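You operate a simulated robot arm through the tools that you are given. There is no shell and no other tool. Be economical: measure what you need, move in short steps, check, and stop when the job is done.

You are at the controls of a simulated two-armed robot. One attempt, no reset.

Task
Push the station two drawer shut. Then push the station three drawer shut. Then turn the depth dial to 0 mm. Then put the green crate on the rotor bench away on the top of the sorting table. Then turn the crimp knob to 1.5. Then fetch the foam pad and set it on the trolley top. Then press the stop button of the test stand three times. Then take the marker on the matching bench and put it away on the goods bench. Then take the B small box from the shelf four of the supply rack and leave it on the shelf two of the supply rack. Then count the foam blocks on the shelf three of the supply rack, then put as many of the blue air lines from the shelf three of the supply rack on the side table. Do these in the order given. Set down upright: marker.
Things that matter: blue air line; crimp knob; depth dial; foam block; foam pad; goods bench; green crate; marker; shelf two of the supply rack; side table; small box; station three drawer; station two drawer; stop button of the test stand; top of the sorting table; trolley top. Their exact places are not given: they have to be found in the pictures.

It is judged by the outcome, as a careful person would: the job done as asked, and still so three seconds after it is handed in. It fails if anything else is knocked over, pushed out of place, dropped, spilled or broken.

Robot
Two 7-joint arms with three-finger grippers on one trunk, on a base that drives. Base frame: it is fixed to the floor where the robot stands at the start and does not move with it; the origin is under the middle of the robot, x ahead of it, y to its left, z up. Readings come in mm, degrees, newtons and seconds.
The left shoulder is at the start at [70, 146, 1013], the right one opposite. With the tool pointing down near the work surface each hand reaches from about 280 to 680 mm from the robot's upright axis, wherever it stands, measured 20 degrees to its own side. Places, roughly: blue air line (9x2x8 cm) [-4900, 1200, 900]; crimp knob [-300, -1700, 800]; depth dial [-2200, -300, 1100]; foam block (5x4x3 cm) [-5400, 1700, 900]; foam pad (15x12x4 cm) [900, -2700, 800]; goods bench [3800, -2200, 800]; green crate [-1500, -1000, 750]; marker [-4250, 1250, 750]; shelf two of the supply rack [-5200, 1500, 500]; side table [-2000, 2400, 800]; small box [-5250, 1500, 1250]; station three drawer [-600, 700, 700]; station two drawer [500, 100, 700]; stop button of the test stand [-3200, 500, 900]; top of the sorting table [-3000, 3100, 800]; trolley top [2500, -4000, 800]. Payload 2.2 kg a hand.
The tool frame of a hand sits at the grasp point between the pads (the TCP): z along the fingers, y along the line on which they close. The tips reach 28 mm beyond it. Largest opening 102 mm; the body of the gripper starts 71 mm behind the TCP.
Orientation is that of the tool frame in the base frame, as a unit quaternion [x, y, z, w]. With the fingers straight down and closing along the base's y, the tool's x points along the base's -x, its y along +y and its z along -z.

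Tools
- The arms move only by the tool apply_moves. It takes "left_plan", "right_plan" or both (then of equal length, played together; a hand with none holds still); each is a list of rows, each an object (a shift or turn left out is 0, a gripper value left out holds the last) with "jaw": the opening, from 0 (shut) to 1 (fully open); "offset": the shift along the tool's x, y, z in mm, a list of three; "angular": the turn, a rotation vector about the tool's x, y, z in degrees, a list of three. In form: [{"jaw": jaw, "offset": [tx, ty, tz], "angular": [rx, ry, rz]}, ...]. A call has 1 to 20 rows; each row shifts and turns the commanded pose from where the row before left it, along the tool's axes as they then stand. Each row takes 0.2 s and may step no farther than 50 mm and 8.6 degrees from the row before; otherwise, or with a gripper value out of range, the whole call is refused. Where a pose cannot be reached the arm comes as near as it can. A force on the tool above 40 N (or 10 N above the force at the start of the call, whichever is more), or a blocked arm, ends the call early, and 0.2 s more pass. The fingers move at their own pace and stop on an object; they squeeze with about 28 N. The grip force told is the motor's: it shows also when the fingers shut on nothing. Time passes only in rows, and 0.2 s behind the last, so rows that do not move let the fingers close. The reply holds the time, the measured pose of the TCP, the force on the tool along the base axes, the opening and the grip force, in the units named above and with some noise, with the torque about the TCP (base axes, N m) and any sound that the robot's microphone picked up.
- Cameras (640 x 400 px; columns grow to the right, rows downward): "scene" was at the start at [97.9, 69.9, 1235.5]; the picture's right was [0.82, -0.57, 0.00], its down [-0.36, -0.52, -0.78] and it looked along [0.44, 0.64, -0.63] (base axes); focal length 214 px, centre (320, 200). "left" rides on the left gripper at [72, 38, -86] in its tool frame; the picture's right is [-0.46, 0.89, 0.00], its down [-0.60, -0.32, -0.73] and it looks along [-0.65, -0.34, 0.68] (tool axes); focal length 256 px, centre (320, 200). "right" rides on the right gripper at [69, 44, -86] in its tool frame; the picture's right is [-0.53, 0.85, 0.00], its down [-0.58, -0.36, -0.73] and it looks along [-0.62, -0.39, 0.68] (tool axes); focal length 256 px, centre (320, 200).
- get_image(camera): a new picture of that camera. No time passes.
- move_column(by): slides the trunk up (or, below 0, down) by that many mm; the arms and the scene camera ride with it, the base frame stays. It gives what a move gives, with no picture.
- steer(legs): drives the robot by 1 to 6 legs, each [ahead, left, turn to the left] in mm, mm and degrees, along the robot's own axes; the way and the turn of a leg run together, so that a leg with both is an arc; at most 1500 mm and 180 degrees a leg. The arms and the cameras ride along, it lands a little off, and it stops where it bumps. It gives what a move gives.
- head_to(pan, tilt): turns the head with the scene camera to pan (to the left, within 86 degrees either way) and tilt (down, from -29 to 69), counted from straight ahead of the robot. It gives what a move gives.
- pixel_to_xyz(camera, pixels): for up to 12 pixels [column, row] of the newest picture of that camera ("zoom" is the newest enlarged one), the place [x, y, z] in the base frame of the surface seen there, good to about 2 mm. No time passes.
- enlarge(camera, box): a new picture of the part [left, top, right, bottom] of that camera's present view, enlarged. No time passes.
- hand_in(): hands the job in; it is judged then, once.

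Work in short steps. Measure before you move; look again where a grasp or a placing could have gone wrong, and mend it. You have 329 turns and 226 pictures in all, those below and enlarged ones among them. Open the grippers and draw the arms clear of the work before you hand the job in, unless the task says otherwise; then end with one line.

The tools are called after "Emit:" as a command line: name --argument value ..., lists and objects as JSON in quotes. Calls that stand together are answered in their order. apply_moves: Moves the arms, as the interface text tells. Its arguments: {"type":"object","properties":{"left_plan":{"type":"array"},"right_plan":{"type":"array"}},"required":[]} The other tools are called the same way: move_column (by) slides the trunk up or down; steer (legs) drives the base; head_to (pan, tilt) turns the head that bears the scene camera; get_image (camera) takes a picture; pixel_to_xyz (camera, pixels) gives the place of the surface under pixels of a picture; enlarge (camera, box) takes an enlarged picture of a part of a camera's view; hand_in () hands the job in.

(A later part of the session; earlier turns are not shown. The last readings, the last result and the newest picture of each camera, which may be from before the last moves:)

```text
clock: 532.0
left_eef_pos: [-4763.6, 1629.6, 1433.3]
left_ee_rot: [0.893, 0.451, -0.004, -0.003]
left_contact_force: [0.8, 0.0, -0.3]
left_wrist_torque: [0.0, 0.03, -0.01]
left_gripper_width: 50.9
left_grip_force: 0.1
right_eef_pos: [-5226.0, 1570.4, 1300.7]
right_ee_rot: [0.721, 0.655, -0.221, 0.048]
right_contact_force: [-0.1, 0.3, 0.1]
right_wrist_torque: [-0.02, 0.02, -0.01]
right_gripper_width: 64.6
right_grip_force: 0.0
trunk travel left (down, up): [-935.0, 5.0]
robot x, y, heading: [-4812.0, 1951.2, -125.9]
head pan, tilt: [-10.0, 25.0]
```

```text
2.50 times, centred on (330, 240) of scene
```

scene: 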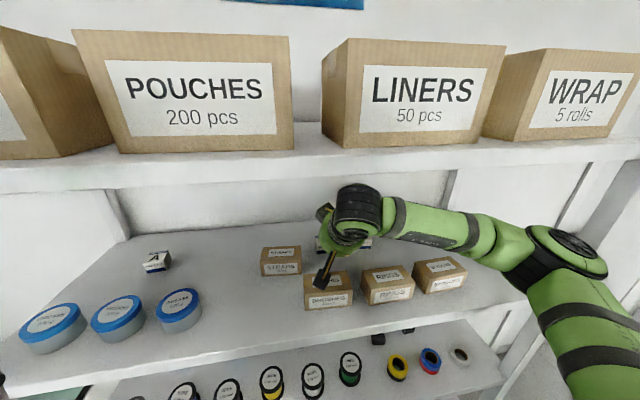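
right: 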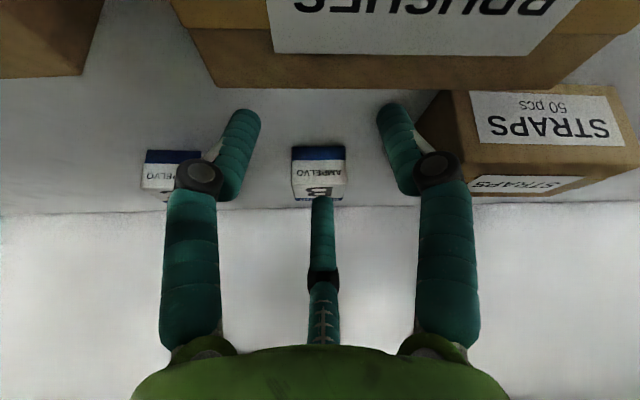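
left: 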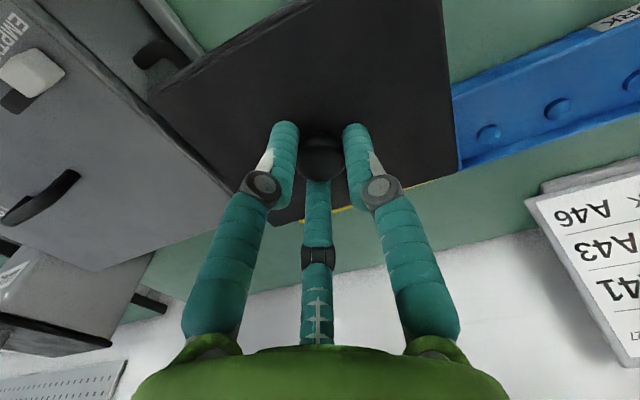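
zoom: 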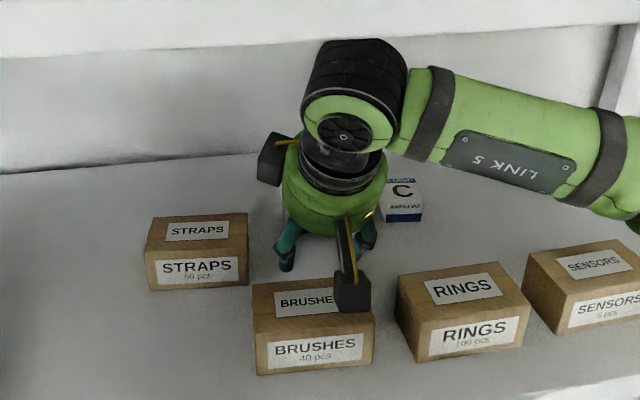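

Aligned symmetrically: B between the side fingers. I move ahead 90 at constant height, then down 19.

Emit:
apply_moves --right_plan '[{"offset": [-17.6, -10.2, 9.9]}, {"offset": [-17.6, -10.2, 9.9]}, {"offset": [-17.6, -10.2, 9.9]}, {"offset": [-17.6, -10.2, 9.9]}, {}]'

Emit:
get_image --camera "right"

```text
clock: 533.2
left_eef_pos: [-4764.0, 1630.3, 1432.8]
left_ee_rot: [0.892, 0.452, -0.003, -0.003]
left_contact_force: [-1.0, 0.1, 0.2]
left_wrist_torque: [0.03, -0.02, -0.02]
left_gripper_width: 50.9
left_grip_force: 0.0
right_eef_pos: [-5278.6, 1494.9, 1302.7]
right_ee_rot: [0.721, 0.656, -0.221, 0.047]
right_contact_force: [-1.2, 0.2, -0.3]
right_wrist_torque: [-0.02, -0.05, 0.03]
right_gripper_width: 64.2
right_grip_force: 0.0
trunk travel left (down, up): [-935.0, 5.0]
robot x, y, heading: [-4815.0, 1954.2, -125.9]
head pan, tilt: [-10.0, 25.0]
```

```text
56 pictures are left
```

right: 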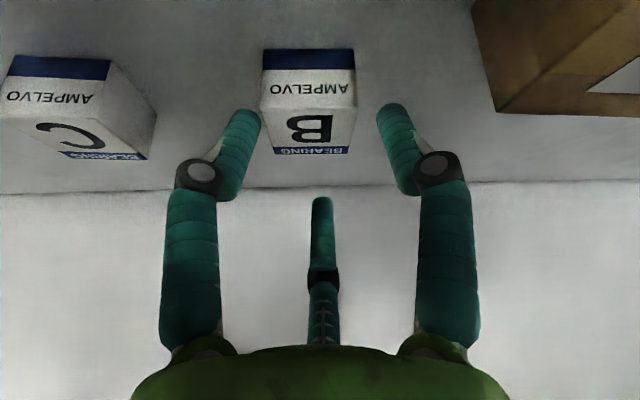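

Centred (3 mm correction right). I descend 21 mm and close.

Emit:
apply_moves --right_plan '[{"offset": [5, 0.2, 6.5]}, {"offset": [2.5, 1, 6.5]}, {"offset": [2.2, 1, 6.3]}, {"jaw": 0.3}, {"jaw": 0}, {}, {}]'

Emit:
get_image --camera "right"

```text
clock: 534.8
left_eef_pos: [-4762.5, 1631.5, 1435.3]
left_ee_rot: [0.893, 0.451, -0.004, -0.003]
left_contact_force: [-0.4, -0.2, 0.4]
left_wrist_torque: [0.03, 0.01, 0.01]
left_gripper_width: 50.9
left_grip_force: 0.1
right_eef_pos: [-5279.7, 1498.4, 1280.4]
right_ee_rot: [0.722, 0.654, -0.221, 0.048]
right_contact_force: [-0.5, 0.3, 1.9]
right_wrist_torque: [-0.01, 0.12, 0.0]
right_gripper_width: 51.2
right_grip_force: 28.2
trunk travel left (down, up): [-935.0, 5.0]
robot x, y, heading: [-4809.0, 1952.9, -125.7]
head pan, tilt: [-10.0, 25.0]
```

```text
55 pictures are left
```

right: 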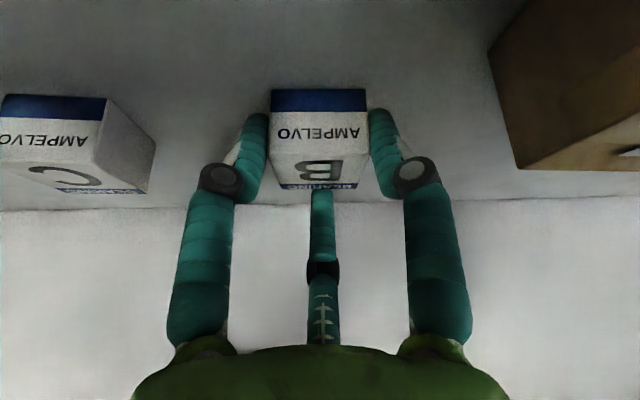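

B is gripped at both sides. I lift 20, tilt the hand up 24° so it fits under shelf 5, then lift to z≈1346.

Emit:
apply_moves --right_plan '[{"offset": [-3.8, -2.2, -9]}, {"offset": [-3.8, -2.2, -9]}, {"angular": [4, -6.93, 0]}, {"angular": [4, -6.93, 0]}, {"angular": [4, -6.93, 0]}, {"offset": [-10.2, -5.9, -9.9]}, {"offset": [-10.2, -5.9, -9.9]}, {"offset": [-10.2, -5.9, -9.9]}, {}]'

Emit:
get_image --camera "scene"

```text
clock: 536.8
left_eef_pos: [-4763.8, 1629.3, 1435.3]
left_ee_rot: [0.893, 0.451, -0.004, -0.003]
left_contact_force: [1.1, 0.7, 0.8]
left_wrist_torque: [0.01, 0.01, 0.02]
left_gripper_width: 51.1
left_grip_force: 0.2
right_eef_pos: [-5281.4, 1499.4, 1346.2]
right_ee_rot: [0.671, 0.608, -0.414, 0.089]
right_contact_force: [0.6, -0.7, 0.2]
right_wrist_torque: [0.02, 0.04, 0.01]
right_gripper_width: 51.2
right_grip_force: 28.1
trunk travel left (down, up): [-935.0, 5.0]
robot x, y, heading: [-4809.8, 1954.8, -125.9]
head pan, tilt: [-10.0, 25.0]
```

```text
54 pictures are left
```

scene: 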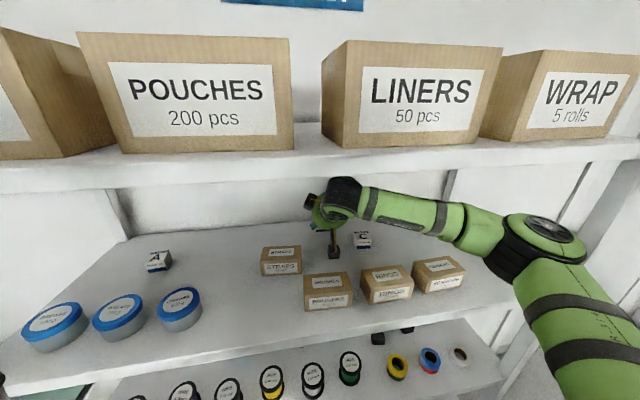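

Clear of everything; I drive back 420.

Emit:
steer --legs '[[-420, 0, 0]]'

Emit:
move_column --by -700

Emit:
head_to --pan 0 --tilt 35

Emit:
get_image --camera "scene"

```text
clock: 539.4
left_eef_pos: [-4520.3, 1966.1, 1434.5]
left_ee_rot: [0.891, 0.454, -0.003, -0.003]
left_contact_force: [-0.2, 0.4, 0.0]
left_wrist_torque: [0.03, -0.02, 0.0]
left_gripper_width: 51.0
left_grip_force: 0.0
right_eef_pos: [-5037.9, 1831.0, 1344.8]
right_ee_rot: [0.669, 0.611, -0.413, 0.091]
right_contact_force: [-0.8, -0.4, -1.1]
right_wrist_torque: [0.04, -0.06, -0.04]
right_gripper_width: 51.5
right_grip_force: 27.8
trunk travel left (down, up): [-935.0, 5.0]
robot x, y, heading: [-4569.9, 2291.4, -125.8]
head pan, tilt: [-10.0, 25.0]
```

```text
refused: -700 is not a number from -400 to 400
```

```text
clock: 540.1
left_eef_pos: [-4519.7, 1966.7, 1433.6]
left_ee_rot: [0.891, 0.453, -0.003, -0.003]
left_contact_force: [-0.6, 0.2, -0.3]
left_wrist_torque: [-0.02, -0.05, 0.0]
left_gripper_width: 51.1
left_grip_force: 0.0
right_eef_pos: [-5037.2, 1833.5, 1345.2]
right_ee_rot: [0.669, 0.611, -0.413, 0.091]
right_contact_force: [0.2, -0.3, -0.6]
right_wrist_torque: [0.02, -0.02, -0.04]
right_gripper_width: 51.1
right_grip_force: 27.8
trunk travel left (down, up): [-935.0, 5.0]
robot x, y, heading: [-4567.8, 2289.6, -125.7]
head pan, tilt: [0.0, 35.0]
```

```text
53 pictures are left
```

scene: 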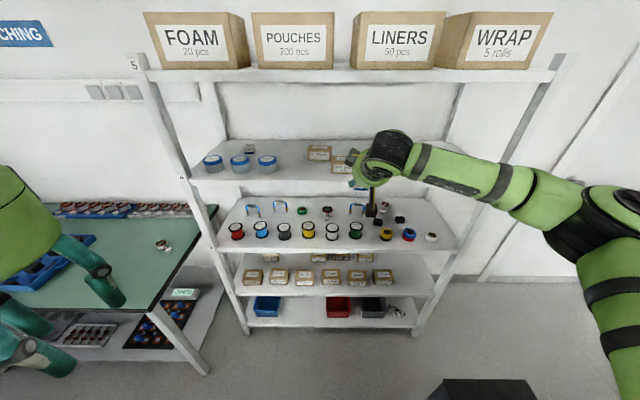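

I look at the bin top's height and enlarge shelf two to choose a free spot.

Emit:
pixel_to_xyz --camera "scene" --pixels '[[485, 388], [530, 388], [250, 290], [330, 290], [410, 285], [320, 258], [280, 258], [395, 250], [330, 242], [420, 250]]'

Emit:
enlarge --camera "scene" --box '[220, 190, 450, 330]'

```text
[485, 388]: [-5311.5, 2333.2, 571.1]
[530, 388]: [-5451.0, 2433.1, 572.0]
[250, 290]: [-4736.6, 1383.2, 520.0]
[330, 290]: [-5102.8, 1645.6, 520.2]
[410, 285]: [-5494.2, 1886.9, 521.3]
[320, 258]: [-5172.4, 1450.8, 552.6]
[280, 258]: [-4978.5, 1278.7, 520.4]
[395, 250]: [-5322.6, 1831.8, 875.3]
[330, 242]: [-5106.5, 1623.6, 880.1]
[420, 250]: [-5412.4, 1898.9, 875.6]
```

```text
2.78 times, centred on (335, 260) of scene
```

zoom: 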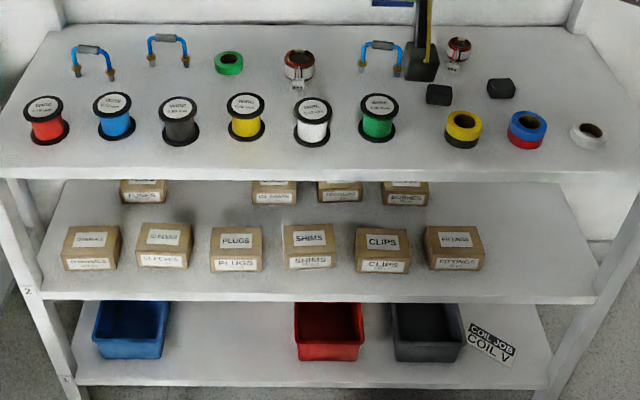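

The right end of shelf two is free, but the bin stands near. I measure the bin's left edge.

Emit:
head_to --pan -30 --tilt 50

Emit:
get_image --camera "scene"

```text
clock: 541.1
left_eef_pos: [-4519.2, 1968.6, 1434.3]
left_ee_rot: [0.891, 0.454, -0.004, -0.003]
left_contact_force: [0.0, -0.5, 0.4]
left_wrist_torque: [-0.03, 0.01, 0.0]
left_gripper_width: 50.9
left_grip_force: 0.1
right_eef_pos: [-5036.5, 1834.2, 1347.3]
right_ee_rot: [0.668, 0.612, -0.414, 0.092]
right_contact_force: [0.7, -0.3, -1.2]
right_wrist_torque: [0.01, -0.02, 0.0]
right_gripper_width: 51.4
right_grip_force: 28.1
trunk travel left (down, up): [-935.0, 5.0]
robot x, y, heading: [-4568.7, 2290.1, -125.6]
head pan, tilt: [-30.0, 50.0]
```

```text
51 pictures are left
```

scene: 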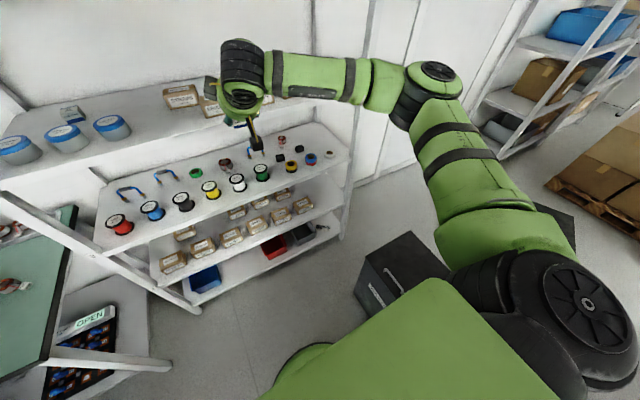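

Emit:
pixel_to_xyz --camera "scene" --pixels '[[370, 262], [408, 236], [358, 295], [400, 265], [440, 262], [360, 275], [376, 312], [325, 222], [320, 205]]'

Emit:
enlarge --camera "scene" --box '[110, 120, 350, 290]'

```text
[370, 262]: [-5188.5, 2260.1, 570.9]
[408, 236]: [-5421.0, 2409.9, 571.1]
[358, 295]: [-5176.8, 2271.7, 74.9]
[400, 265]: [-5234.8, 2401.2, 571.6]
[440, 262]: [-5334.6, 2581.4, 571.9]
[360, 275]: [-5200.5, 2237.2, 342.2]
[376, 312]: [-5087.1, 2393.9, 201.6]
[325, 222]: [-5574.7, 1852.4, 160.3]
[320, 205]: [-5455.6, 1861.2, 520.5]
```

```text
2.35 times, centred on (230, 205) of scene
```

zoom: 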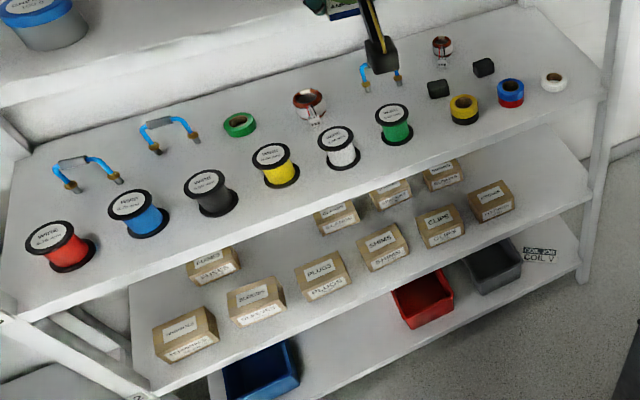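

Bin: u −5528…−5806, top z 571. The right end of shelf two (u≈−5550) is free. I check the elbow position for the low posture.

Emit:
pixel_to_xyz --camera "scene" --pixels '[[437, 72], [410, 110], [460, 170], [500, 240], [560, 300], [350, 90], [240, 60]]'

```text
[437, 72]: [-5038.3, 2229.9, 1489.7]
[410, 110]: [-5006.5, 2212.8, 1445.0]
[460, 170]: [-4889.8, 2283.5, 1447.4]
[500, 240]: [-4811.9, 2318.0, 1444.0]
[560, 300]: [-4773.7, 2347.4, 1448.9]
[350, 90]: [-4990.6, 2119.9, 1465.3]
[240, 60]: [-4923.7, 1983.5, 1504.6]
```

Lowering 785 by trunk alone would bring the elbow to within ~14 mm of the bin, so I lower the trunk 600 and use the arm for the rest. First turn right 25° and move to the pre-place spot.

Emit:
steer --legs '[[0, 0, -25.2], [165, -66, 0]]'

Emit:
move_column --by -300

Emit:
move_column --by -300

Emit:
head_to --pan 0 --tilt 25

Emit:
get_image --camera "scene"

```text
clock: 543.8
left_eef_pos: [-4826.3, 1953.7, 1435.0]
left_ee_rot: [0.968, 0.252, -0.006, -0.004]
left_contact_force: [1.2, 1.3, 0.4]
left_wrist_torque: [-0.03, 0.06, 0.01]
left_gripper_width: 50.8
left_grip_force: 0.0
right_eef_pos: [-5352.5, 2048.8, 1348.7]
right_ee_rot: [0.783, 0.454, -0.425, 0.0]
right_contact_force: [1.0, -0.4, -0.3]
right_wrist_torque: [0.02, -0.01, 0.0]
right_gripper_width: 51.3
right_grip_force: 27.7
trunk travel left (down, up): [-935.0, 5.0]
robot x, y, heading: [-4741.1, 2263.5, -150.1]
head pan, tilt: [-30.0, 50.0]
```

```text
clock: 546.8
left_eef_pos: [-4830.1, 1952.7, 1133.4]
left_ee_rot: [0.968, 0.253, -0.003, -0.004]
left_contact_force: [-0.2, -0.9, -0.2]
left_wrist_torque: [0.01, -0.02, 0.01]
left_gripper_width: 51.0
left_grip_force: 0.0
right_eef_pos: [-5357.5, 2047.0, 1046.1]
right_ee_rot: [0.784, 0.453, -0.425, 0.001]
right_contact_force: [-0.3, 0.4, 0.2]
right_wrist_torque: [-0.01, -0.02, -0.01]
right_gripper_width: 51.3
right_grip_force: 28.0
trunk travel left (down, up): [-635.0, 305.0]
robot x, y, heading: [-4740.4, 2265.8, -150.4]
head pan, tilt: [-30.0, 50.0]
```

```text
clock: 549.8
left_eef_pos: [-4830.0, 1953.3, 833.6]
left_ee_rot: [0.968, 0.251, -0.002, -0.004]
left_contact_force: [1.0, -0.7, -0.1]
left_wrist_torque: [0.02, -0.01, 0.0]
left_gripper_width: 51.0
left_grip_force: 0.0
right_eef_pos: [-5357.2, 2046.2, 746.6]
right_ee_rot: [0.784, 0.453, -0.424, 0.001]
right_contact_force: [0.7, 0.2, -0.2]
right_wrist_torque: [0.0, -0.02, -0.01]
right_gripper_width: 51.3
right_grip_force: 28.0
trunk travel left (down, up): [-335.0, 605.0]
robot x, y, heading: [-4742.2, 2265.7, -149.9]
head pan, tilt: [-30.0, 50.0]
```

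```text
clock: 550.8
left_eef_pos: [-4829.4, 1953.4, 835.0]
left_ee_rot: [0.968, 0.252, -0.003, -0.004]
left_contact_force: [0.4, 0.2, 0.1]
left_wrist_torque: [0.02, 0.01, -0.02]
left_gripper_width: 50.8
left_grip_force: 0.0
right_eef_pos: [-5356.9, 2046.1, 746.4]
right_ee_rot: [0.784, 0.454, -0.424, 0.0]
right_contact_force: [0.9, 0.3, -0.8]
right_wrist_torque: [0.04, 0.01, 0.05]
right_gripper_width: 51.6
right_grip_force: 27.7
trunk travel left (down, up): [-335.0, 605.0]
robot x, y, heading: [-4742.4, 2264.5, -150.2]
head pan, tilt: [0.0, 25.0]
```

```text
49 pictures are left
```

scene: 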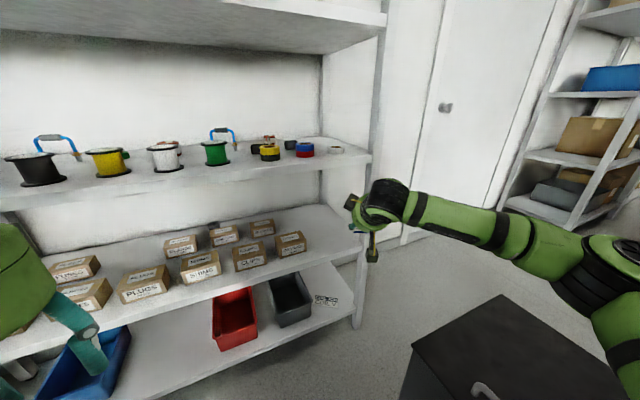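

I lower the hand ~148 and tilt it back down 24° so B is level.

Emit:
apply_moves --right_plan '[{"offset": [24.5, 14.2, 23.8]}, {"offset": [24.5, 14.2, 23.8]}, {"offset": [24.5, 14.2, 23.8]}, {"offset": [24.5, 14.2, 23.8]}, {"angular": [-4, 6.93, 0]}, {"angular": [-4, 6.93, 0]}, {"angular": [-4, 6.93, 0]}, {}]'

Emit:
get_image --camera "scene"

```text
clock: 552.6
left_eef_pos: [-4831.9, 1952.0, 833.5]
left_ee_rot: [0.968, 0.251, -0.003, -0.004]
left_contact_force: [0.9, 0.6, -0.6]
left_wrist_torque: [-0.01, -0.01, 0.0]
left_gripper_width: 51.0
left_grip_force: 0.0
right_eef_pos: [-5355.7, 2046.1, 597.4]
right_ee_rot: [0.843, 0.488, -0.225, 0.001]
right_contact_force: [1.1, 0.1, -1.9]
right_wrist_torque: [0.0, -0.04, 0.0]
right_gripper_width: 51.5
right_grip_force: 27.8
trunk travel left (down, up): [-335.0, 605.0]
robot x, y, heading: [-4742.4, 2267.2, -150.5]
head pan, tilt: [0.0, 25.0]
```

```text
48 pictures are left
```

scene: 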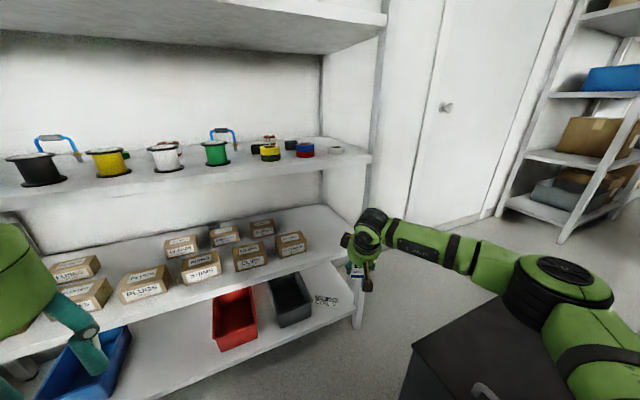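

I measure the rack's right post and shelf two's right end against the hand.

Emit:
pixel_to_xyz --camera "scene" --pixels '[[376, 150], [357, 312], [330, 225], [340, 238], [320, 230], [303, 243], [300, 258], [320, 215], [365, 190]]'

Emit:
enlarge --camera "scene" --box '[220, 180, 400, 320]'

```text
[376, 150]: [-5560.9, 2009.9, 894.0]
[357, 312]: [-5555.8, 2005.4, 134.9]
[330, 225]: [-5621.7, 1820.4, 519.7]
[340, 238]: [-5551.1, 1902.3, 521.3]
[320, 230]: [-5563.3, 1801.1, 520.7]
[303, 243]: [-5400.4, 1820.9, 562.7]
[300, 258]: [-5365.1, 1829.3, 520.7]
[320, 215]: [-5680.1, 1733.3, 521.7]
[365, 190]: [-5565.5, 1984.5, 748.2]
```

```text
2.86 times, centred on (310, 250) of scene
```

zoom: 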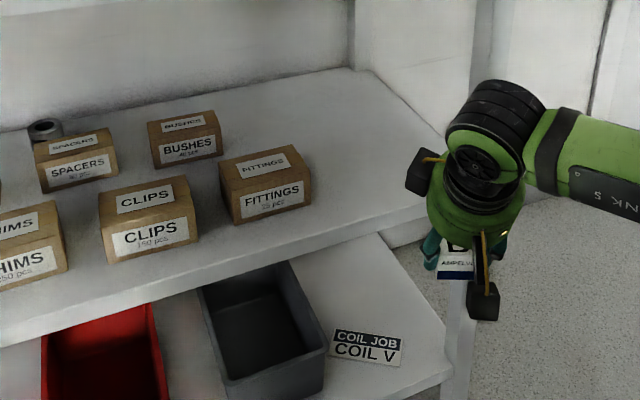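

Free span on shelf two is u −5450…−5680. I lower 15 mm more and drive the hand in over n −1722, u −5552.

Emit:
apply_moves --right_plan '[{"offset": [5.7, 3.3, 13.5]}, {}]'

Emit:
steer --legs '[[230, 93, 0]]'

Emit:
get_image --camera "scene"

Emit:
get_image --camera "right"

```text
clock: 553.2
left_eef_pos: [-4830.0, 1952.8, 833.9]
left_ee_rot: [0.968, 0.252, -0.003, -0.003]
left_contact_force: [1.0, 0.0, 0.1]
left_wrist_torque: [0.01, 0.04, -0.04]
left_gripper_width: 50.8
left_grip_force: 0.0
right_eef_pos: [-5356.0, 2045.9, 582.2]
right_ee_rot: [0.844, 0.487, -0.226, 0.0]
right_contact_force: [1.0, 0.2, -1.1]
right_wrist_torque: [-0.01, 0.03, -0.01]
right_gripper_width: 51.3
right_grip_force: 27.7
trunk travel left (down, up): [-335.0, 605.0]
robot x, y, heading: [-4739.4, 2262.9, -150.1]
head pan, tilt: [0.0, 25.0]
```

```text
clock: 555.0
left_eef_pos: [-4984.4, 1757.2, 835.0]
left_ee_rot: [0.968, 0.252, -0.002, -0.004]
left_contact_force: [-0.3, -0.2, 0.4]
left_wrist_torque: [0.0, 0.0, 0.05]
left_gripper_width: 51.3
left_grip_force: 0.1
right_eef_pos: [-5511.6, 1850.3, 582.2]
right_ee_rot: [0.844, 0.487, -0.225, -0.001]
right_contact_force: [-0.2, 0.0, -0.8]
right_wrist_torque: [0.01, -0.01, 0.0]
right_gripper_width: 51.4
right_grip_force: 27.8
trunk travel left (down, up): [-335.0, 605.0]
robot x, y, heading: [-4890.7, 2070.1, -150.2]
head pan, tilt: [0.0, 25.0]
```

```text
46 pictures are left
```

scene: 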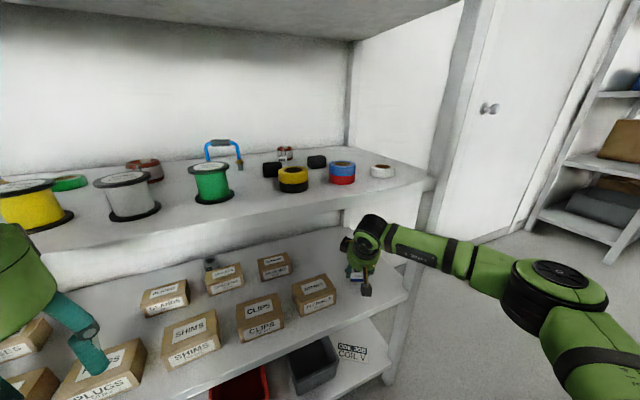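

```text
45 pictures are left
```

right: 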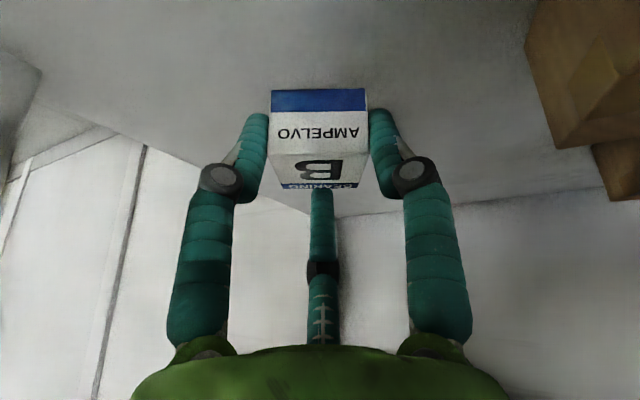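

B is over the free spot. I lower 21 mm in small steps.

Emit:
apply_moves --right_plan '[{"offset": [2.66, 1.53, 6.3]}, {"offset": [2.66, 1.53, 6.3]}, {"offset": [2.3, 1.3, 5.4]}, {}]'

```text
clock: 556.0
left_eef_pos: [-4984.7, 1756.4, 834.6]
left_ee_rot: [0.968, 0.252, -0.002, -0.004]
left_contact_force: [-0.9, -0.1, 0.8]
left_wrist_torque: [0.0, 0.03, -0.02]
left_gripper_width: 51.1
left_grip_force: 0.1
right_eef_pos: [-5511.3, 1851.7, 561.9]
right_ee_rot: [0.843, 0.488, -0.227, 0.001]
right_contact_force: [-0.4, -1.0, -0.3]
right_wrist_torque: [0.02, 0.04, 0.02]
right_gripper_width: 51.6
right_grip_force: 27.9
trunk travel left (down, up): [-335.0, 605.0]
robot x, y, heading: [-4892.2, 2070.8, -150.2]
head pan, tilt: [0.0, 25.0]
```

Emit:
apply_moves --right_plan '[{"offset": [0.6, 0.35, 1.4]}, {}]'

```text
clock: 556.6
left_eef_pos: [-4983.6, 1756.5, 834.9]
left_ee_rot: [0.968, 0.252, -0.004, -0.004]
left_contact_force: [0.8, 0.2, -0.5]
left_wrist_torque: [-0.05, -0.06, 0.0]
left_gripper_width: 51.2
left_grip_force: 0.1
right_eef_pos: [-5511.0, 1850.2, 560.6]
right_ee_rot: [0.843, 0.487, -0.229, 0.0]
right_contact_force: [-1.9, -0.5, 4.9]
right_wrist_torque: [0.06, 0.15, 0.01]
right_gripper_width: 51.5
right_grip_force: 28.2
trunk travel left (down, up): [-335.0, 605.0]
robot x, y, heading: [-4896.1, 2072.6, -150.0]
head pan, tilt: [0.0, 25.0]
```

Contact. I release, rise 45 mm, and back out along +n.

Emit:
apply_moves --right_plan '[{"jaw": 0.58}, {}, {"jaw": 0.64}, {"offset": [-5.7, -3.3, -13.5]}, {"offset": [-5.7, -3.3, -13.5]}, {"offset": [-5.7, -3.3, -13.5]}, {}]'

Emit:
get_image --camera "right"

Emit:
steer --legs '[[-272, -125, 0]]'

Emit:
get_image --camera "scene"

```text
clock: 558.2
left_eef_pos: [-4983.8, 1757.0, 833.2]
left_ee_rot: [0.968, 0.252, -0.002, -0.004]
left_contact_force: [0.2, -0.1, -1.1]
left_wrist_torque: [0.03, 0.02, 0.01]
left_gripper_width: 51.0
left_grip_force: 0.1
right_eef_pos: [-5509.9, 1850.7, 606.1]
right_ee_rot: [0.843, 0.488, -0.226, 0.0]
right_contact_force: [-0.7, 0.3, -0.8]
right_wrist_torque: [-0.01, -0.01, -0.02]
right_gripper_width: 65.5
right_grip_force: 0.0
trunk travel left (down, up): [-335.0, 605.0]
robot x, y, heading: [-4895.5, 2073.0, -150.1]
head pan, tilt: [0.0, 25.0]
```

```text
44 pictures are left
```

right: 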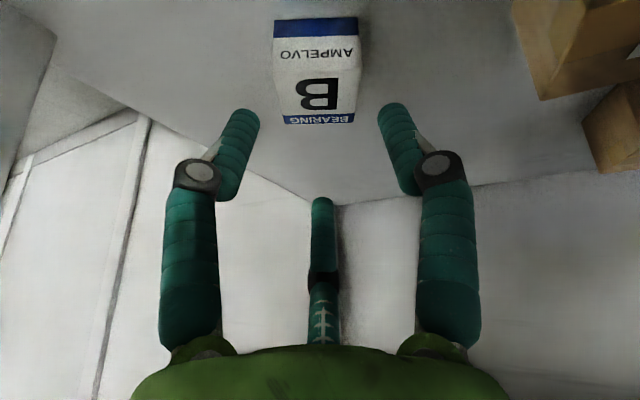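

```text
clock: 560.2
left_eef_pos: [-4810.7, 1998.8, 833.9]
left_ee_rot: [0.967, 0.254, -0.003, -0.003]
left_contact_force: [0.2, 0.2, -0.6]
left_wrist_torque: [-0.04, 0.02, 0.02]
left_gripper_width: 50.9
left_grip_force: 0.0
right_eef_pos: [-5336.6, 2090.4, 605.3]
right_ee_rot: [0.842, 0.49, -0.227, 0.002]
right_contact_force: [0.3, 0.3, 0.1]
right_wrist_torque: [-0.03, -0.02, -0.01]
right_gripper_width: 65.4
right_grip_force: 0.1
trunk travel left (down, up): [-335.0, 605.0]
robot x, y, heading: [-4722.8, 2312.4, -150.1]
head pan, tilt: [0.0, 25.0]
```

```text
43 pictures are left
```

scene: 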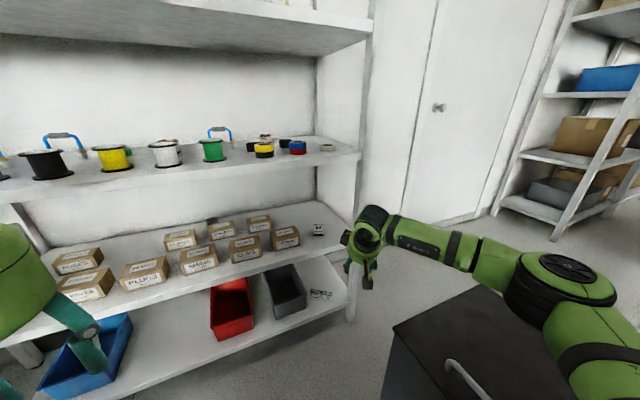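

B stands on shelf two. Now shelf three: I face the rack again, raise the trunk, and view it for the foam-block count and the air lines.

Emit:
steer --legs '[[-150, 0, 0], [0, 0, 24.3]]'

Emit:
move_column --by 395

Emit:
head_to --pan 0 --tilt 35

Emit:
get_image --camera "scene"

```text
clock: 562.9
left_eef_pos: [-4546.1, 2064.5, 834.2]
left_ee_rot: [0.893, 0.45, -0.004, -0.002]
left_contact_force: [-0.5, -0.1, -0.5]
left_wrist_torque: [0.0, 0.04, -0.01]
left_gripper_width: 51.1
left_grip_force: 0.0
right_eef_pos: [-5064.1, 1935.4, 604.5]
right_ee_rot: [0.722, 0.655, -0.22, 0.048]
right_contact_force: [0.0, -0.5, 0.4]
right_wrist_torque: [-0.01, 0.01, 0.01]
right_gripper_width: 65.1
right_grip_force: 0.1
trunk travel left (down, up): [-335.0, 605.0]
robot x, y, heading: [-4592.8, 2386.1, -126.1]
head pan, tilt: [0.0, 25.0]
```

```text
clock: 566.6
left_eef_pos: [-4545.0, 2064.8, 1229.5]
left_ee_rot: [0.894, 0.449, -0.004, -0.004]
left_contact_force: [-0.4, -0.5, 0.4]
left_wrist_torque: [0.05, 0.01, -0.01]
left_gripper_width: 50.8
left_grip_force: 0.0
right_eef_pos: [-5062.2, 1934.2, 1000.1]
right_ee_rot: [0.721, 0.655, -0.221, 0.048]
right_contact_force: [0.5, 0.5, -0.6]
right_wrist_torque: [-0.02, -0.02, -0.02]
right_gripper_width: 65.3
right_grip_force: 0.0
trunk travel left (down, up): [-730.0, 210.0]
robot x, y, heading: [-4591.2, 2387.4, -126.1]
head pan, tilt: [0.0, 25.0]
```

```text
clock: 567.4
left_eef_pos: [-4545.6, 2064.9, 1230.0]
left_ee_rot: [0.893, 0.449, -0.003, -0.003]
left_contact_force: [0.5, 0.5, 0.1]
left_wrist_torque: [0.02, -0.03, -0.02]
left_gripper_width: 51.0
left_grip_force: 0.1
right_eef_pos: [-5063.8, 1935.6, 1000.2]
right_ee_rot: [0.722, 0.654, -0.221, 0.047]
right_contact_force: [-0.9, 0.4, 0.3]
right_wrist_torque: [0.03, 0.01, -0.01]
right_gripper_width: 65.5
right_grip_force: 0.0
trunk travel left (down, up): [-730.0, 210.0]
robot x, y, heading: [-4592.7, 2384.2, -126.3]
head pan, tilt: [0.0, 35.0]
```

```text
42 pictures are left
```

scene: 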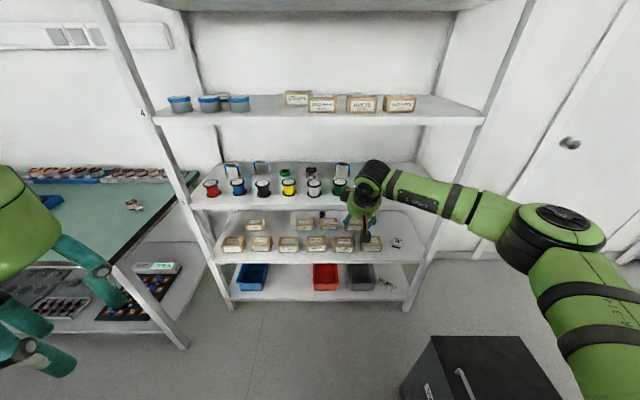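

Emit:
enlarge --camera "scene" --box '[190, 150, 450, 215]'

Emit:
pixel_to_xyz --camera "scene" --pixels '[[232, 164], [231, 180], [260, 162], [254, 172], [238, 180], [263, 182], [289, 181], [212, 182], [344, 163], [314, 180], [270, 207], [242, 175]]'

```text
2.46 times, centred on (320, 182) of scene
```

zoom: 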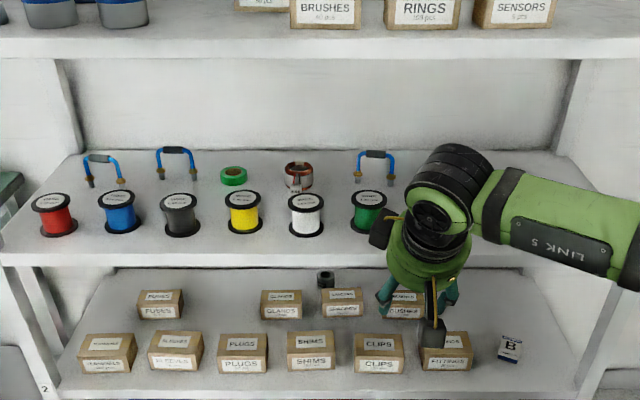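

```text
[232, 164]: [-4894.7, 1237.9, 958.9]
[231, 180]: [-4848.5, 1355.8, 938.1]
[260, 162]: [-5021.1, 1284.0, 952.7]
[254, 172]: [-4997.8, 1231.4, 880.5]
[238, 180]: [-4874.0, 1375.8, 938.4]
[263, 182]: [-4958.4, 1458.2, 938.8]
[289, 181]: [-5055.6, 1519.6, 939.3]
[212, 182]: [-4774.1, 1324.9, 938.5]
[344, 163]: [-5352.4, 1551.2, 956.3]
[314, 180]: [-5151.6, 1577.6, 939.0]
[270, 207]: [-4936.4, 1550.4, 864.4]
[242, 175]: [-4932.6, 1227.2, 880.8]
```

Two foam blocks were seen on shelf three in three separate views, so two air lines are needed. Spool tops are z 939, air line bars z≈955: AL2 (n −1896, u −4823), AL3 (n −1873, u −5248). I sidestep for AL2, and set the hand to 50° with closed fingers.

Emit:
apply_moves --right_plan '[{"jaw": 0, "angular": [3.5, -6.06, 0]}, {"angular": [3.5, -6.06, 0]}, {"offset": [5.5, 3.2, 7.6]}, {}]'

Emit:
steer --legs '[[0, 416, 0.5], [150, 0, 0]]'

Emit:
head_to --pan -8 --tilt 30

Emit:
get_image --camera "scene"

```text
clock: 568.4
left_eef_pos: [-4545.2, 2065.5, 1228.9]
left_ee_rot: [0.894, 0.449, -0.003, -0.003]
left_contact_force: [0.3, 0.0, -0.3]
left_wrist_torque: [0.0, -0.05, 0.01]
left_gripper_width: 50.9
left_grip_force: 0.1
right_eef_pos: [-5063.0, 1934.5, 989.8]
right_ee_rot: [0.696, 0.631, -0.336, 0.073]
right_contact_force: [-1.1, 0.8, -0.5]
right_wrist_torque: [0.02, 0.02, -0.02]
right_gripper_width: 2.1
right_grip_force: 28.6
trunk travel left (down, up): [-730.0, 210.0]
robot x, y, heading: [-4590.4, 2385.9, -126.2]
head pan, tilt: [0.0, 35.0]
```

```text
clock: 571.9
left_eef_pos: [-4296.9, 1704.7, 1230.5]
left_ee_rot: [0.891, 0.454, -0.005, -0.003]
left_contact_force: [0.6, 0.1, 0.6]
left_wrist_torque: [-0.04, 0.0, 0.01]
left_gripper_width: 51.1
left_grip_force: 0.0
right_eef_pos: [-4812.5, 1570.1, 991.7]
right_ee_rot: [0.693, 0.634, -0.336, 0.074]
right_contact_force: [0.8, -0.5, 0.7]
right_wrist_torque: [-0.01, -0.02, -0.01]
right_gripper_width: 2.0
right_grip_force: 28.1
trunk travel left (down, up): [-730.0, 210.0]
robot x, y, heading: [-4346.1, 2024.8, -125.6]
head pan, tilt: [0.0, 35.0]
```

```text
clock: 572.6
left_eef_pos: [-4298.6, 1704.1, 1229.6]
left_ee_rot: [0.891, 0.453, -0.004, -0.003]
left_contact_force: [0.4, -0.2, -0.3]
left_wrist_torque: [-0.01, -0.03, -0.03]
left_gripper_width: 51.1
left_grip_force: 0.1
right_eef_pos: [-4813.2, 1567.0, 989.5]
right_ee_rot: [0.693, 0.634, -0.335, 0.074]
right_contact_force: [-0.4, 0.2, -0.1]
right_wrist_torque: [0.0, -0.01, 0.03]
right_gripper_width: 2.4
right_grip_force: 28.1
trunk travel left (down, up): [-730.0, 210.0]
robot x, y, heading: [-4350.0, 2026.1, -125.6]
head pan, tilt: [-8.0, 30.0]
```

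```text
40 pictures are left
```

scene: 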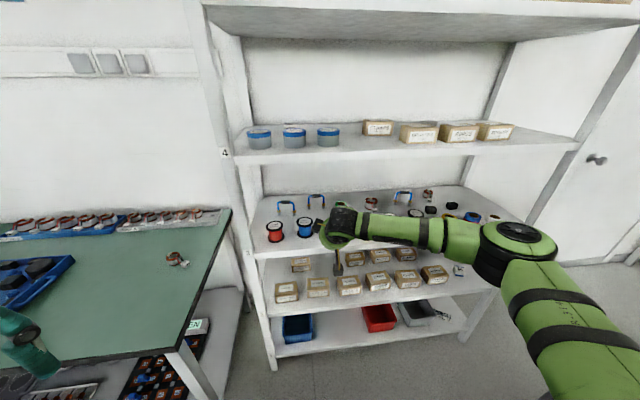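

Now the right part of shelf three is in view; I enlarge it to confirm the foam-block count and measure AL2.

Emit:
enlarge --camera "scene" --box '[250, 180, 510, 240]'

Emit:
enlarge --camera "scene" --box '[385, 180, 505, 230]'

Emit:
pixel_to_xyz --camera "scene" --pixels '[[316, 195], [310, 207], [322, 205], [309, 197], [323, 197], [286, 203], [402, 192], [431, 209], [451, 208]]'

```text
2.46 times, centred on (380, 210) of scene
```

zoom: 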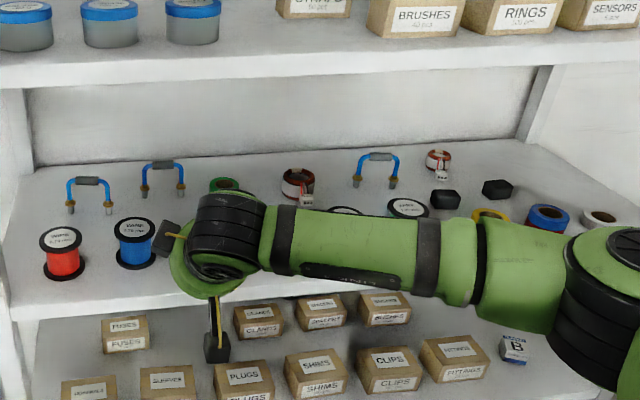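

```text
5.33 times, centred on (445, 205) of scene
```

zoom: 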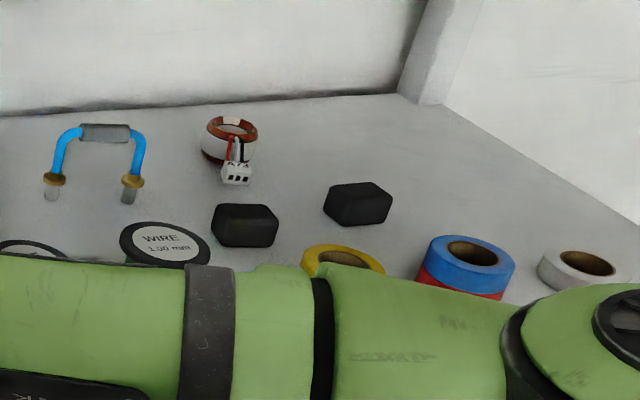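

```text
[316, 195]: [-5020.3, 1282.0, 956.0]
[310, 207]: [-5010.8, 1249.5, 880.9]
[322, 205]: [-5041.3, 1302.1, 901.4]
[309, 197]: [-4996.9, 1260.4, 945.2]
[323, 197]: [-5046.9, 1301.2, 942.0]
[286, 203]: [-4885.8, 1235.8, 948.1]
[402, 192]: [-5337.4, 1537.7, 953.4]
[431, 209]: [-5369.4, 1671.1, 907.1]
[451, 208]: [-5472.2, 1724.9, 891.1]
```

Two foam blocks confirmed. AL2's bar centre is (−5020,1282,950). I drive ahead 255 over the spools.

Emit:
steer --legs '[[255, 0, 0]]'

Emit:
apply_moves --right_plan '[{}]'

Emit:
get_image --camera "right"

```text
clock: 574.4
left_eef_pos: [-4447.7, 1498.3, 1230.0]
left_ee_rot: [0.892, 0.451, -0.004, -0.003]
left_contact_force: [0.9, 0.1, -0.1]
left_wrist_torque: [-0.01, 0.0, 0.02]
left_gripper_width: 51.0
left_grip_force: 0.1
right_eef_pos: [-4965.5, 1364.3, 990.2]
right_ee_rot: [0.695, 0.632, -0.336, 0.073]
right_contact_force: [0.2, -0.3, -0.1]
right_wrist_torque: [0.01, 0.0, -0.02]
right_gripper_width: 2.4
right_grip_force: 28.5
trunk travel left (down, up): [-730.0, 210.0]
robot x, y, heading: [-4501.0, 1817.7, -125.9]
head pan, tilt: [-8.0, 30.0]
```

```text
clock: 574.8
left_eef_pos: [-4447.9, 1496.7, 1228.9]
left_ee_rot: [0.892, 0.452, -0.005, -0.003]
left_contact_force: [0.1, 1.2, 0.1]
left_wrist_torque: [-0.05, 0.04, 0.02]
left_gripper_width: 51.2
left_grip_force: 0.0
right_eef_pos: [-4964.3, 1365.2, 989.8]
right_ee_rot: [0.695, 0.632, -0.336, 0.073]
right_contact_force: [0.9, 0.8, -0.3]
right_wrist_torque: [-0.01, -0.01, -0.03]
right_gripper_width: 2.2
right_grip_force: 27.7
trunk travel left (down, up): [-730.0, 210.0]
robot x, y, heading: [-4496.1, 1815.5, -126.0]
head pan, tilt: [-8.0, 30.0]
```

```text
37 pictures are left
```

right: 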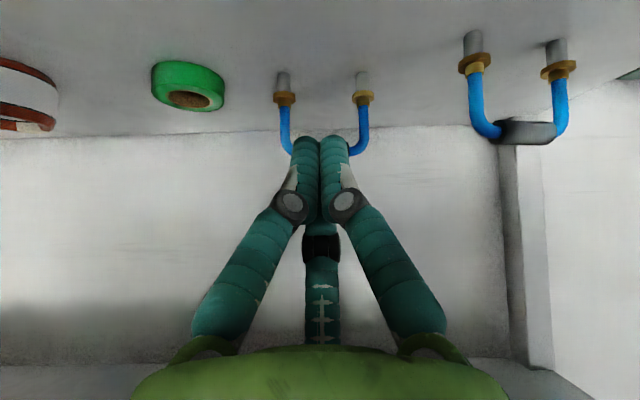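

Centred on AL2. I lower to 976, steepen 8°, open to 58 mm, and move ahead 86 so the bar lies between the fingers.

Emit:
apply_moves --right_plan '[{"offset": [7.8, 4.5, 10.7]}, {"angular": [-4, 6.93, 0], "jaw": 0.57}, {}, {"offset": [-17.4, -6.2, 11.4]}, {"offset": [-15.8, -9.1, 11.4]}, {"offset": [-15.8, -9.1, 11.4]}, {"offset": [-15.8, -9.1, 11.4]}, {}]'

Emit:
get_image --camera "right"

```text
clock: 576.6
left_eef_pos: [-4448.4, 1497.7, 1229.5]
left_ee_rot: [0.892, 0.451, -0.004, -0.003]
left_contact_force: [-0.5, 0.9, 0.6]
left_wrist_torque: [0.0, 0.0, 0.03]
left_gripper_width: 51.4
left_grip_force: 0.0
right_eef_pos: [-5012.1, 1291.7, 976.0]
right_ee_rot: [0.711, 0.646, -0.271, 0.06]
right_contact_force: [0.3, 0.5, 0.0]
right_wrist_torque: [-0.01, 0.02, 0.01]
right_gripper_width: 58.5
right_grip_force: 0.0
trunk travel left (down, up): [-730.0, 210.0]
robot x, y, heading: [-4497.2, 1817.3, -125.8]
head pan, tilt: [-8.0, 30.0]
```

```text
36 pictures are left
```

right: 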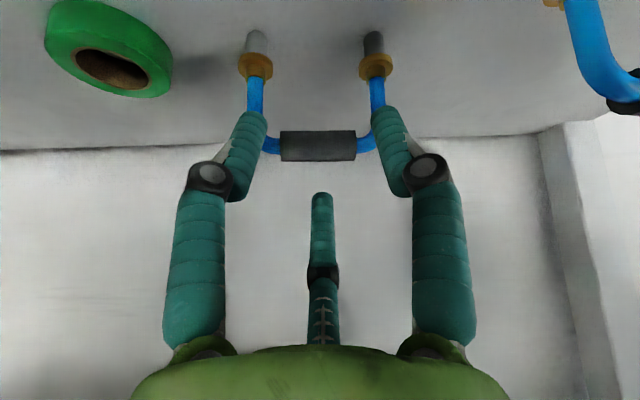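

The bar lies between the front pair and the rear finger. I verify its position.

Emit:
pixel_to_xyz --camera "right" --pixels '[[318, 135], [318, 145], [318, 156], [285, 146], [350, 146]]'

```text
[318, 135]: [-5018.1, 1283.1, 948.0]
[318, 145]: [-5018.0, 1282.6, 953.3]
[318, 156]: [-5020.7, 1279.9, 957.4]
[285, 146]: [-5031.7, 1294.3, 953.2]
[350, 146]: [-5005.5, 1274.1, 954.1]
```

As planned. I descend 18 mm and close.

Emit:
apply_moves --right_plan '[{"offset": [4.15, 2.4, 7.65]}, {"offset": [4.15, 2.4, 7.65]}, {"jaw": 0.25}, {"jaw": 0}, {}, {}]'

Emit:
get_image --camera "right"

```text
clock: 578.0
left_eef_pos: [-4449.6, 1495.8, 1230.3]
left_ee_rot: [0.892, 0.452, -0.005, -0.002]
left_contact_force: [0.2, -0.1, -0.8]
left_wrist_torque: [0.04, 0.02, 0.0]
left_gripper_width: 51.1
left_grip_force: 0.2
right_eef_pos: [-5011.1, 1290.7, 957.9]
right_ee_rot: [0.711, 0.646, -0.271, 0.06]
right_contact_force: [-1.0, -1.0, 5.2]
right_wrist_torque: [-0.23, -0.1, -0.02]
right_gripper_width: 24.4
right_grip_force: 27.7
trunk travel left (down, up): [-730.0, 210.0]
robot x, y, heading: [-4494.7, 1821.6, -125.9]
head pan, tilt: [-8.0, 30.0]
```

```text
35 pictures are left
```

right: 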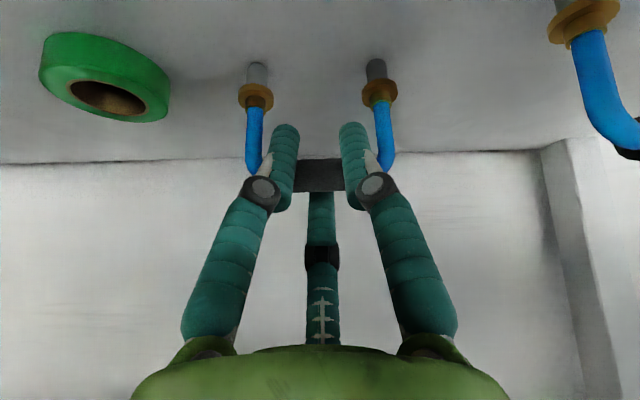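

AL2 is gripped. I lift 10, tilt up 18°, and lift ~58 more.

Emit:
apply_moves --right_plan '[{"offset": [-4.6, -2.65, -8.5]}, {"angular": [4, -6.93, 0]}, {"angular": [4, -6.93, 0]}, {"angular": [1, -1.73, 0]}, {"offset": [-12.8, -7.4, -12.4]}, {"offset": [-12.8, -7.4, -12.4]}, {"offset": [-12.8, -7.4, -12.4]}, {}]'

Emit:
get_image --camera "right"

Emit:
pixel_to_xyz --camera "right" --pixels '[[255, 70], [377, 70], [248, 100], [383, 95]]'

```text
clock: 579.8
left_eef_pos: [-4448.7, 1496.9, 1229.3]
left_ee_rot: [0.892, 0.452, -0.003, -0.003]
left_contact_force: [1.0, -0.9, 0.7]
left_wrist_torque: [-0.03, 0.01, 0.03]
left_gripper_width: 51.2
left_grip_force: 0.0
right_eef_pos: [-5008.0, 1292.9, 1012.1]
right_ee_rot: [0.671, 0.613, -0.407, 0.088]
right_contact_force: [-0.3, -0.6, -0.5]
right_wrist_torque: [0.01, -0.02, 0.03]
right_gripper_width: 24.3
right_grip_force: 28.0
trunk travel left (down, up): [-730.0, 210.0]
robot x, y, heading: [-4496.7, 1818.2, -125.5]
head pan, tilt: [-8.0, 30.0]
```

```text
34 pictures are left
```

right: 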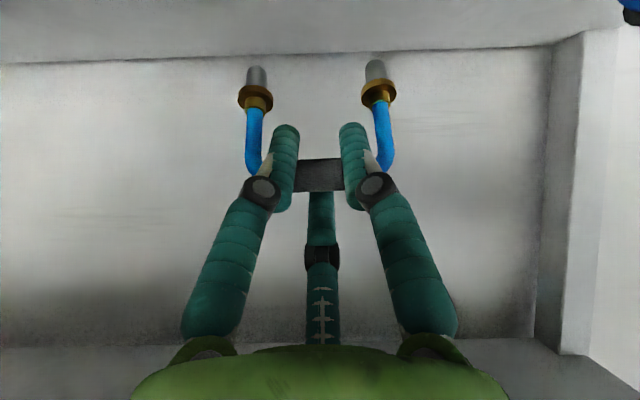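

```text
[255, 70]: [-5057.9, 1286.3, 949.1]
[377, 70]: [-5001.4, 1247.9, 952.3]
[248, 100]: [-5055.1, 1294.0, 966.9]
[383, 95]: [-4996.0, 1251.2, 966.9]
```

Leg ends are at z≈946, spool tops 939; I raise the trunk 14 more for clearance and back out 420.

Emit:
move_column --by 14

Emit:
steer --legs '[[-430, 0, 0]]'

Emit:
head_to --pan 0 --tilt 30

Emit:
get_image --camera "scene"

```text
clock: 580.4
left_eef_pos: [-4448.4, 1496.9, 1243.4]
left_ee_rot: [0.892, 0.452, -0.005, -0.002]
left_contact_force: [0.2, -0.4, -0.3]
left_wrist_torque: [0.0, 0.02, 0.05]
left_gripper_width: 50.9
left_grip_force: 0.0
right_eef_pos: [-5004.6, 1300.9, 1003.2]
right_ee_rot: [0.676, 0.619, -0.391, 0.082]
right_contact_force: [0.0, 0.6, -0.5]
right_wrist_torque: [0.02, -0.02, 0.01]
right_gripper_width: 24.2
right_grip_force: 28.2
trunk travel left (down, up): [-744.0, 196.0]
robot x, y, heading: [-4497.4, 1818.7, -125.7]
head pan, tilt: [-8.0, 30.0]
```

```text
clock: 583.1
left_eef_pos: [-4196.7, 1846.7, 1241.9]
left_ee_rot: [0.893, 0.45, -0.004, -0.003]
left_contact_force: [-0.3, 0.7, -0.2]
left_wrist_torque: [0.01, -0.01, 0.02]
left_gripper_width: 51.0
left_grip_force: 0.1
right_eef_pos: [-4759.2, 1643.2, 1037.9]
right_ee_rot: [0.671, 0.609, -0.414, 0.088]
right_contact_force: [-0.1, 0.0, -0.4]
right_wrist_torque: [0.03, -0.04, 0.0]
right_gripper_width: 24.3
right_grip_force: 27.8
trunk travel left (down, up): [-744.0, 196.0]
robot x, y, heading: [-4242.0, 2167.3, -126.0]
head pan, tilt: [-8.0, 30.0]
```

```text
clock: 583.8
left_eef_pos: [-4195.2, 1847.5, 1242.9]
left_ee_rot: [0.893, 0.45, -0.004, -0.003]
left_contact_force: [-0.4, 0.3, -0.7]
left_wrist_torque: [-0.04, 0.02, -0.02]
left_gripper_width: 51.0
left_grip_force: 0.0
right_eef_pos: [-4758.2, 1644.3, 1038.9]
right_ee_rot: [0.671, 0.608, -0.414, 0.09]
right_contact_force: [0.6, -0.5, 0.1]
right_wrist_torque: [0.03, 0.02, 0.0]
right_gripper_width: 24.0
right_grip_force: 28.1
trunk travel left (down, up): [-744.0, 196.0]
robot x, y, heading: [-4244.3, 2168.4, -126.1]
head pan, tilt: [0.0, 30.0]
```

```text
33 pictures are left
```

scene: 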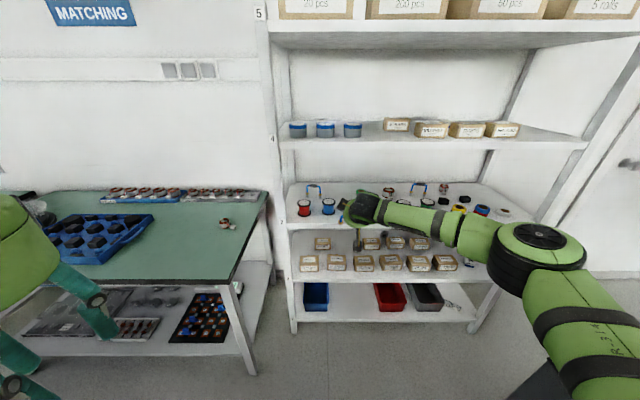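

The wrist apparently pressed against shelf 4's underside, holding the hand lower than commanded. I check the spools and shelf 4.

Emit:
enlarge --camera "scene" --box '[280, 110, 540, 260]'

```text
2.46 times, centred on (410, 185) of scene
```

zoom: 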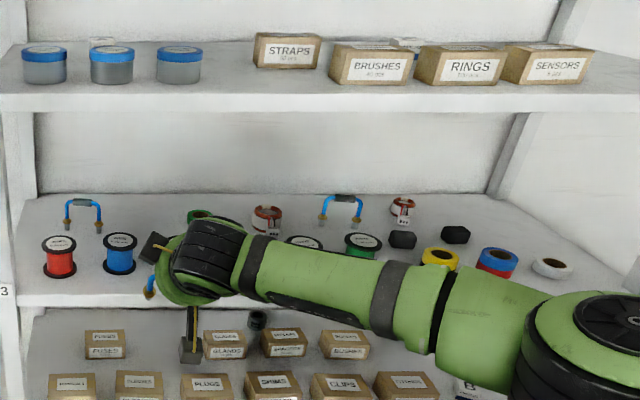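

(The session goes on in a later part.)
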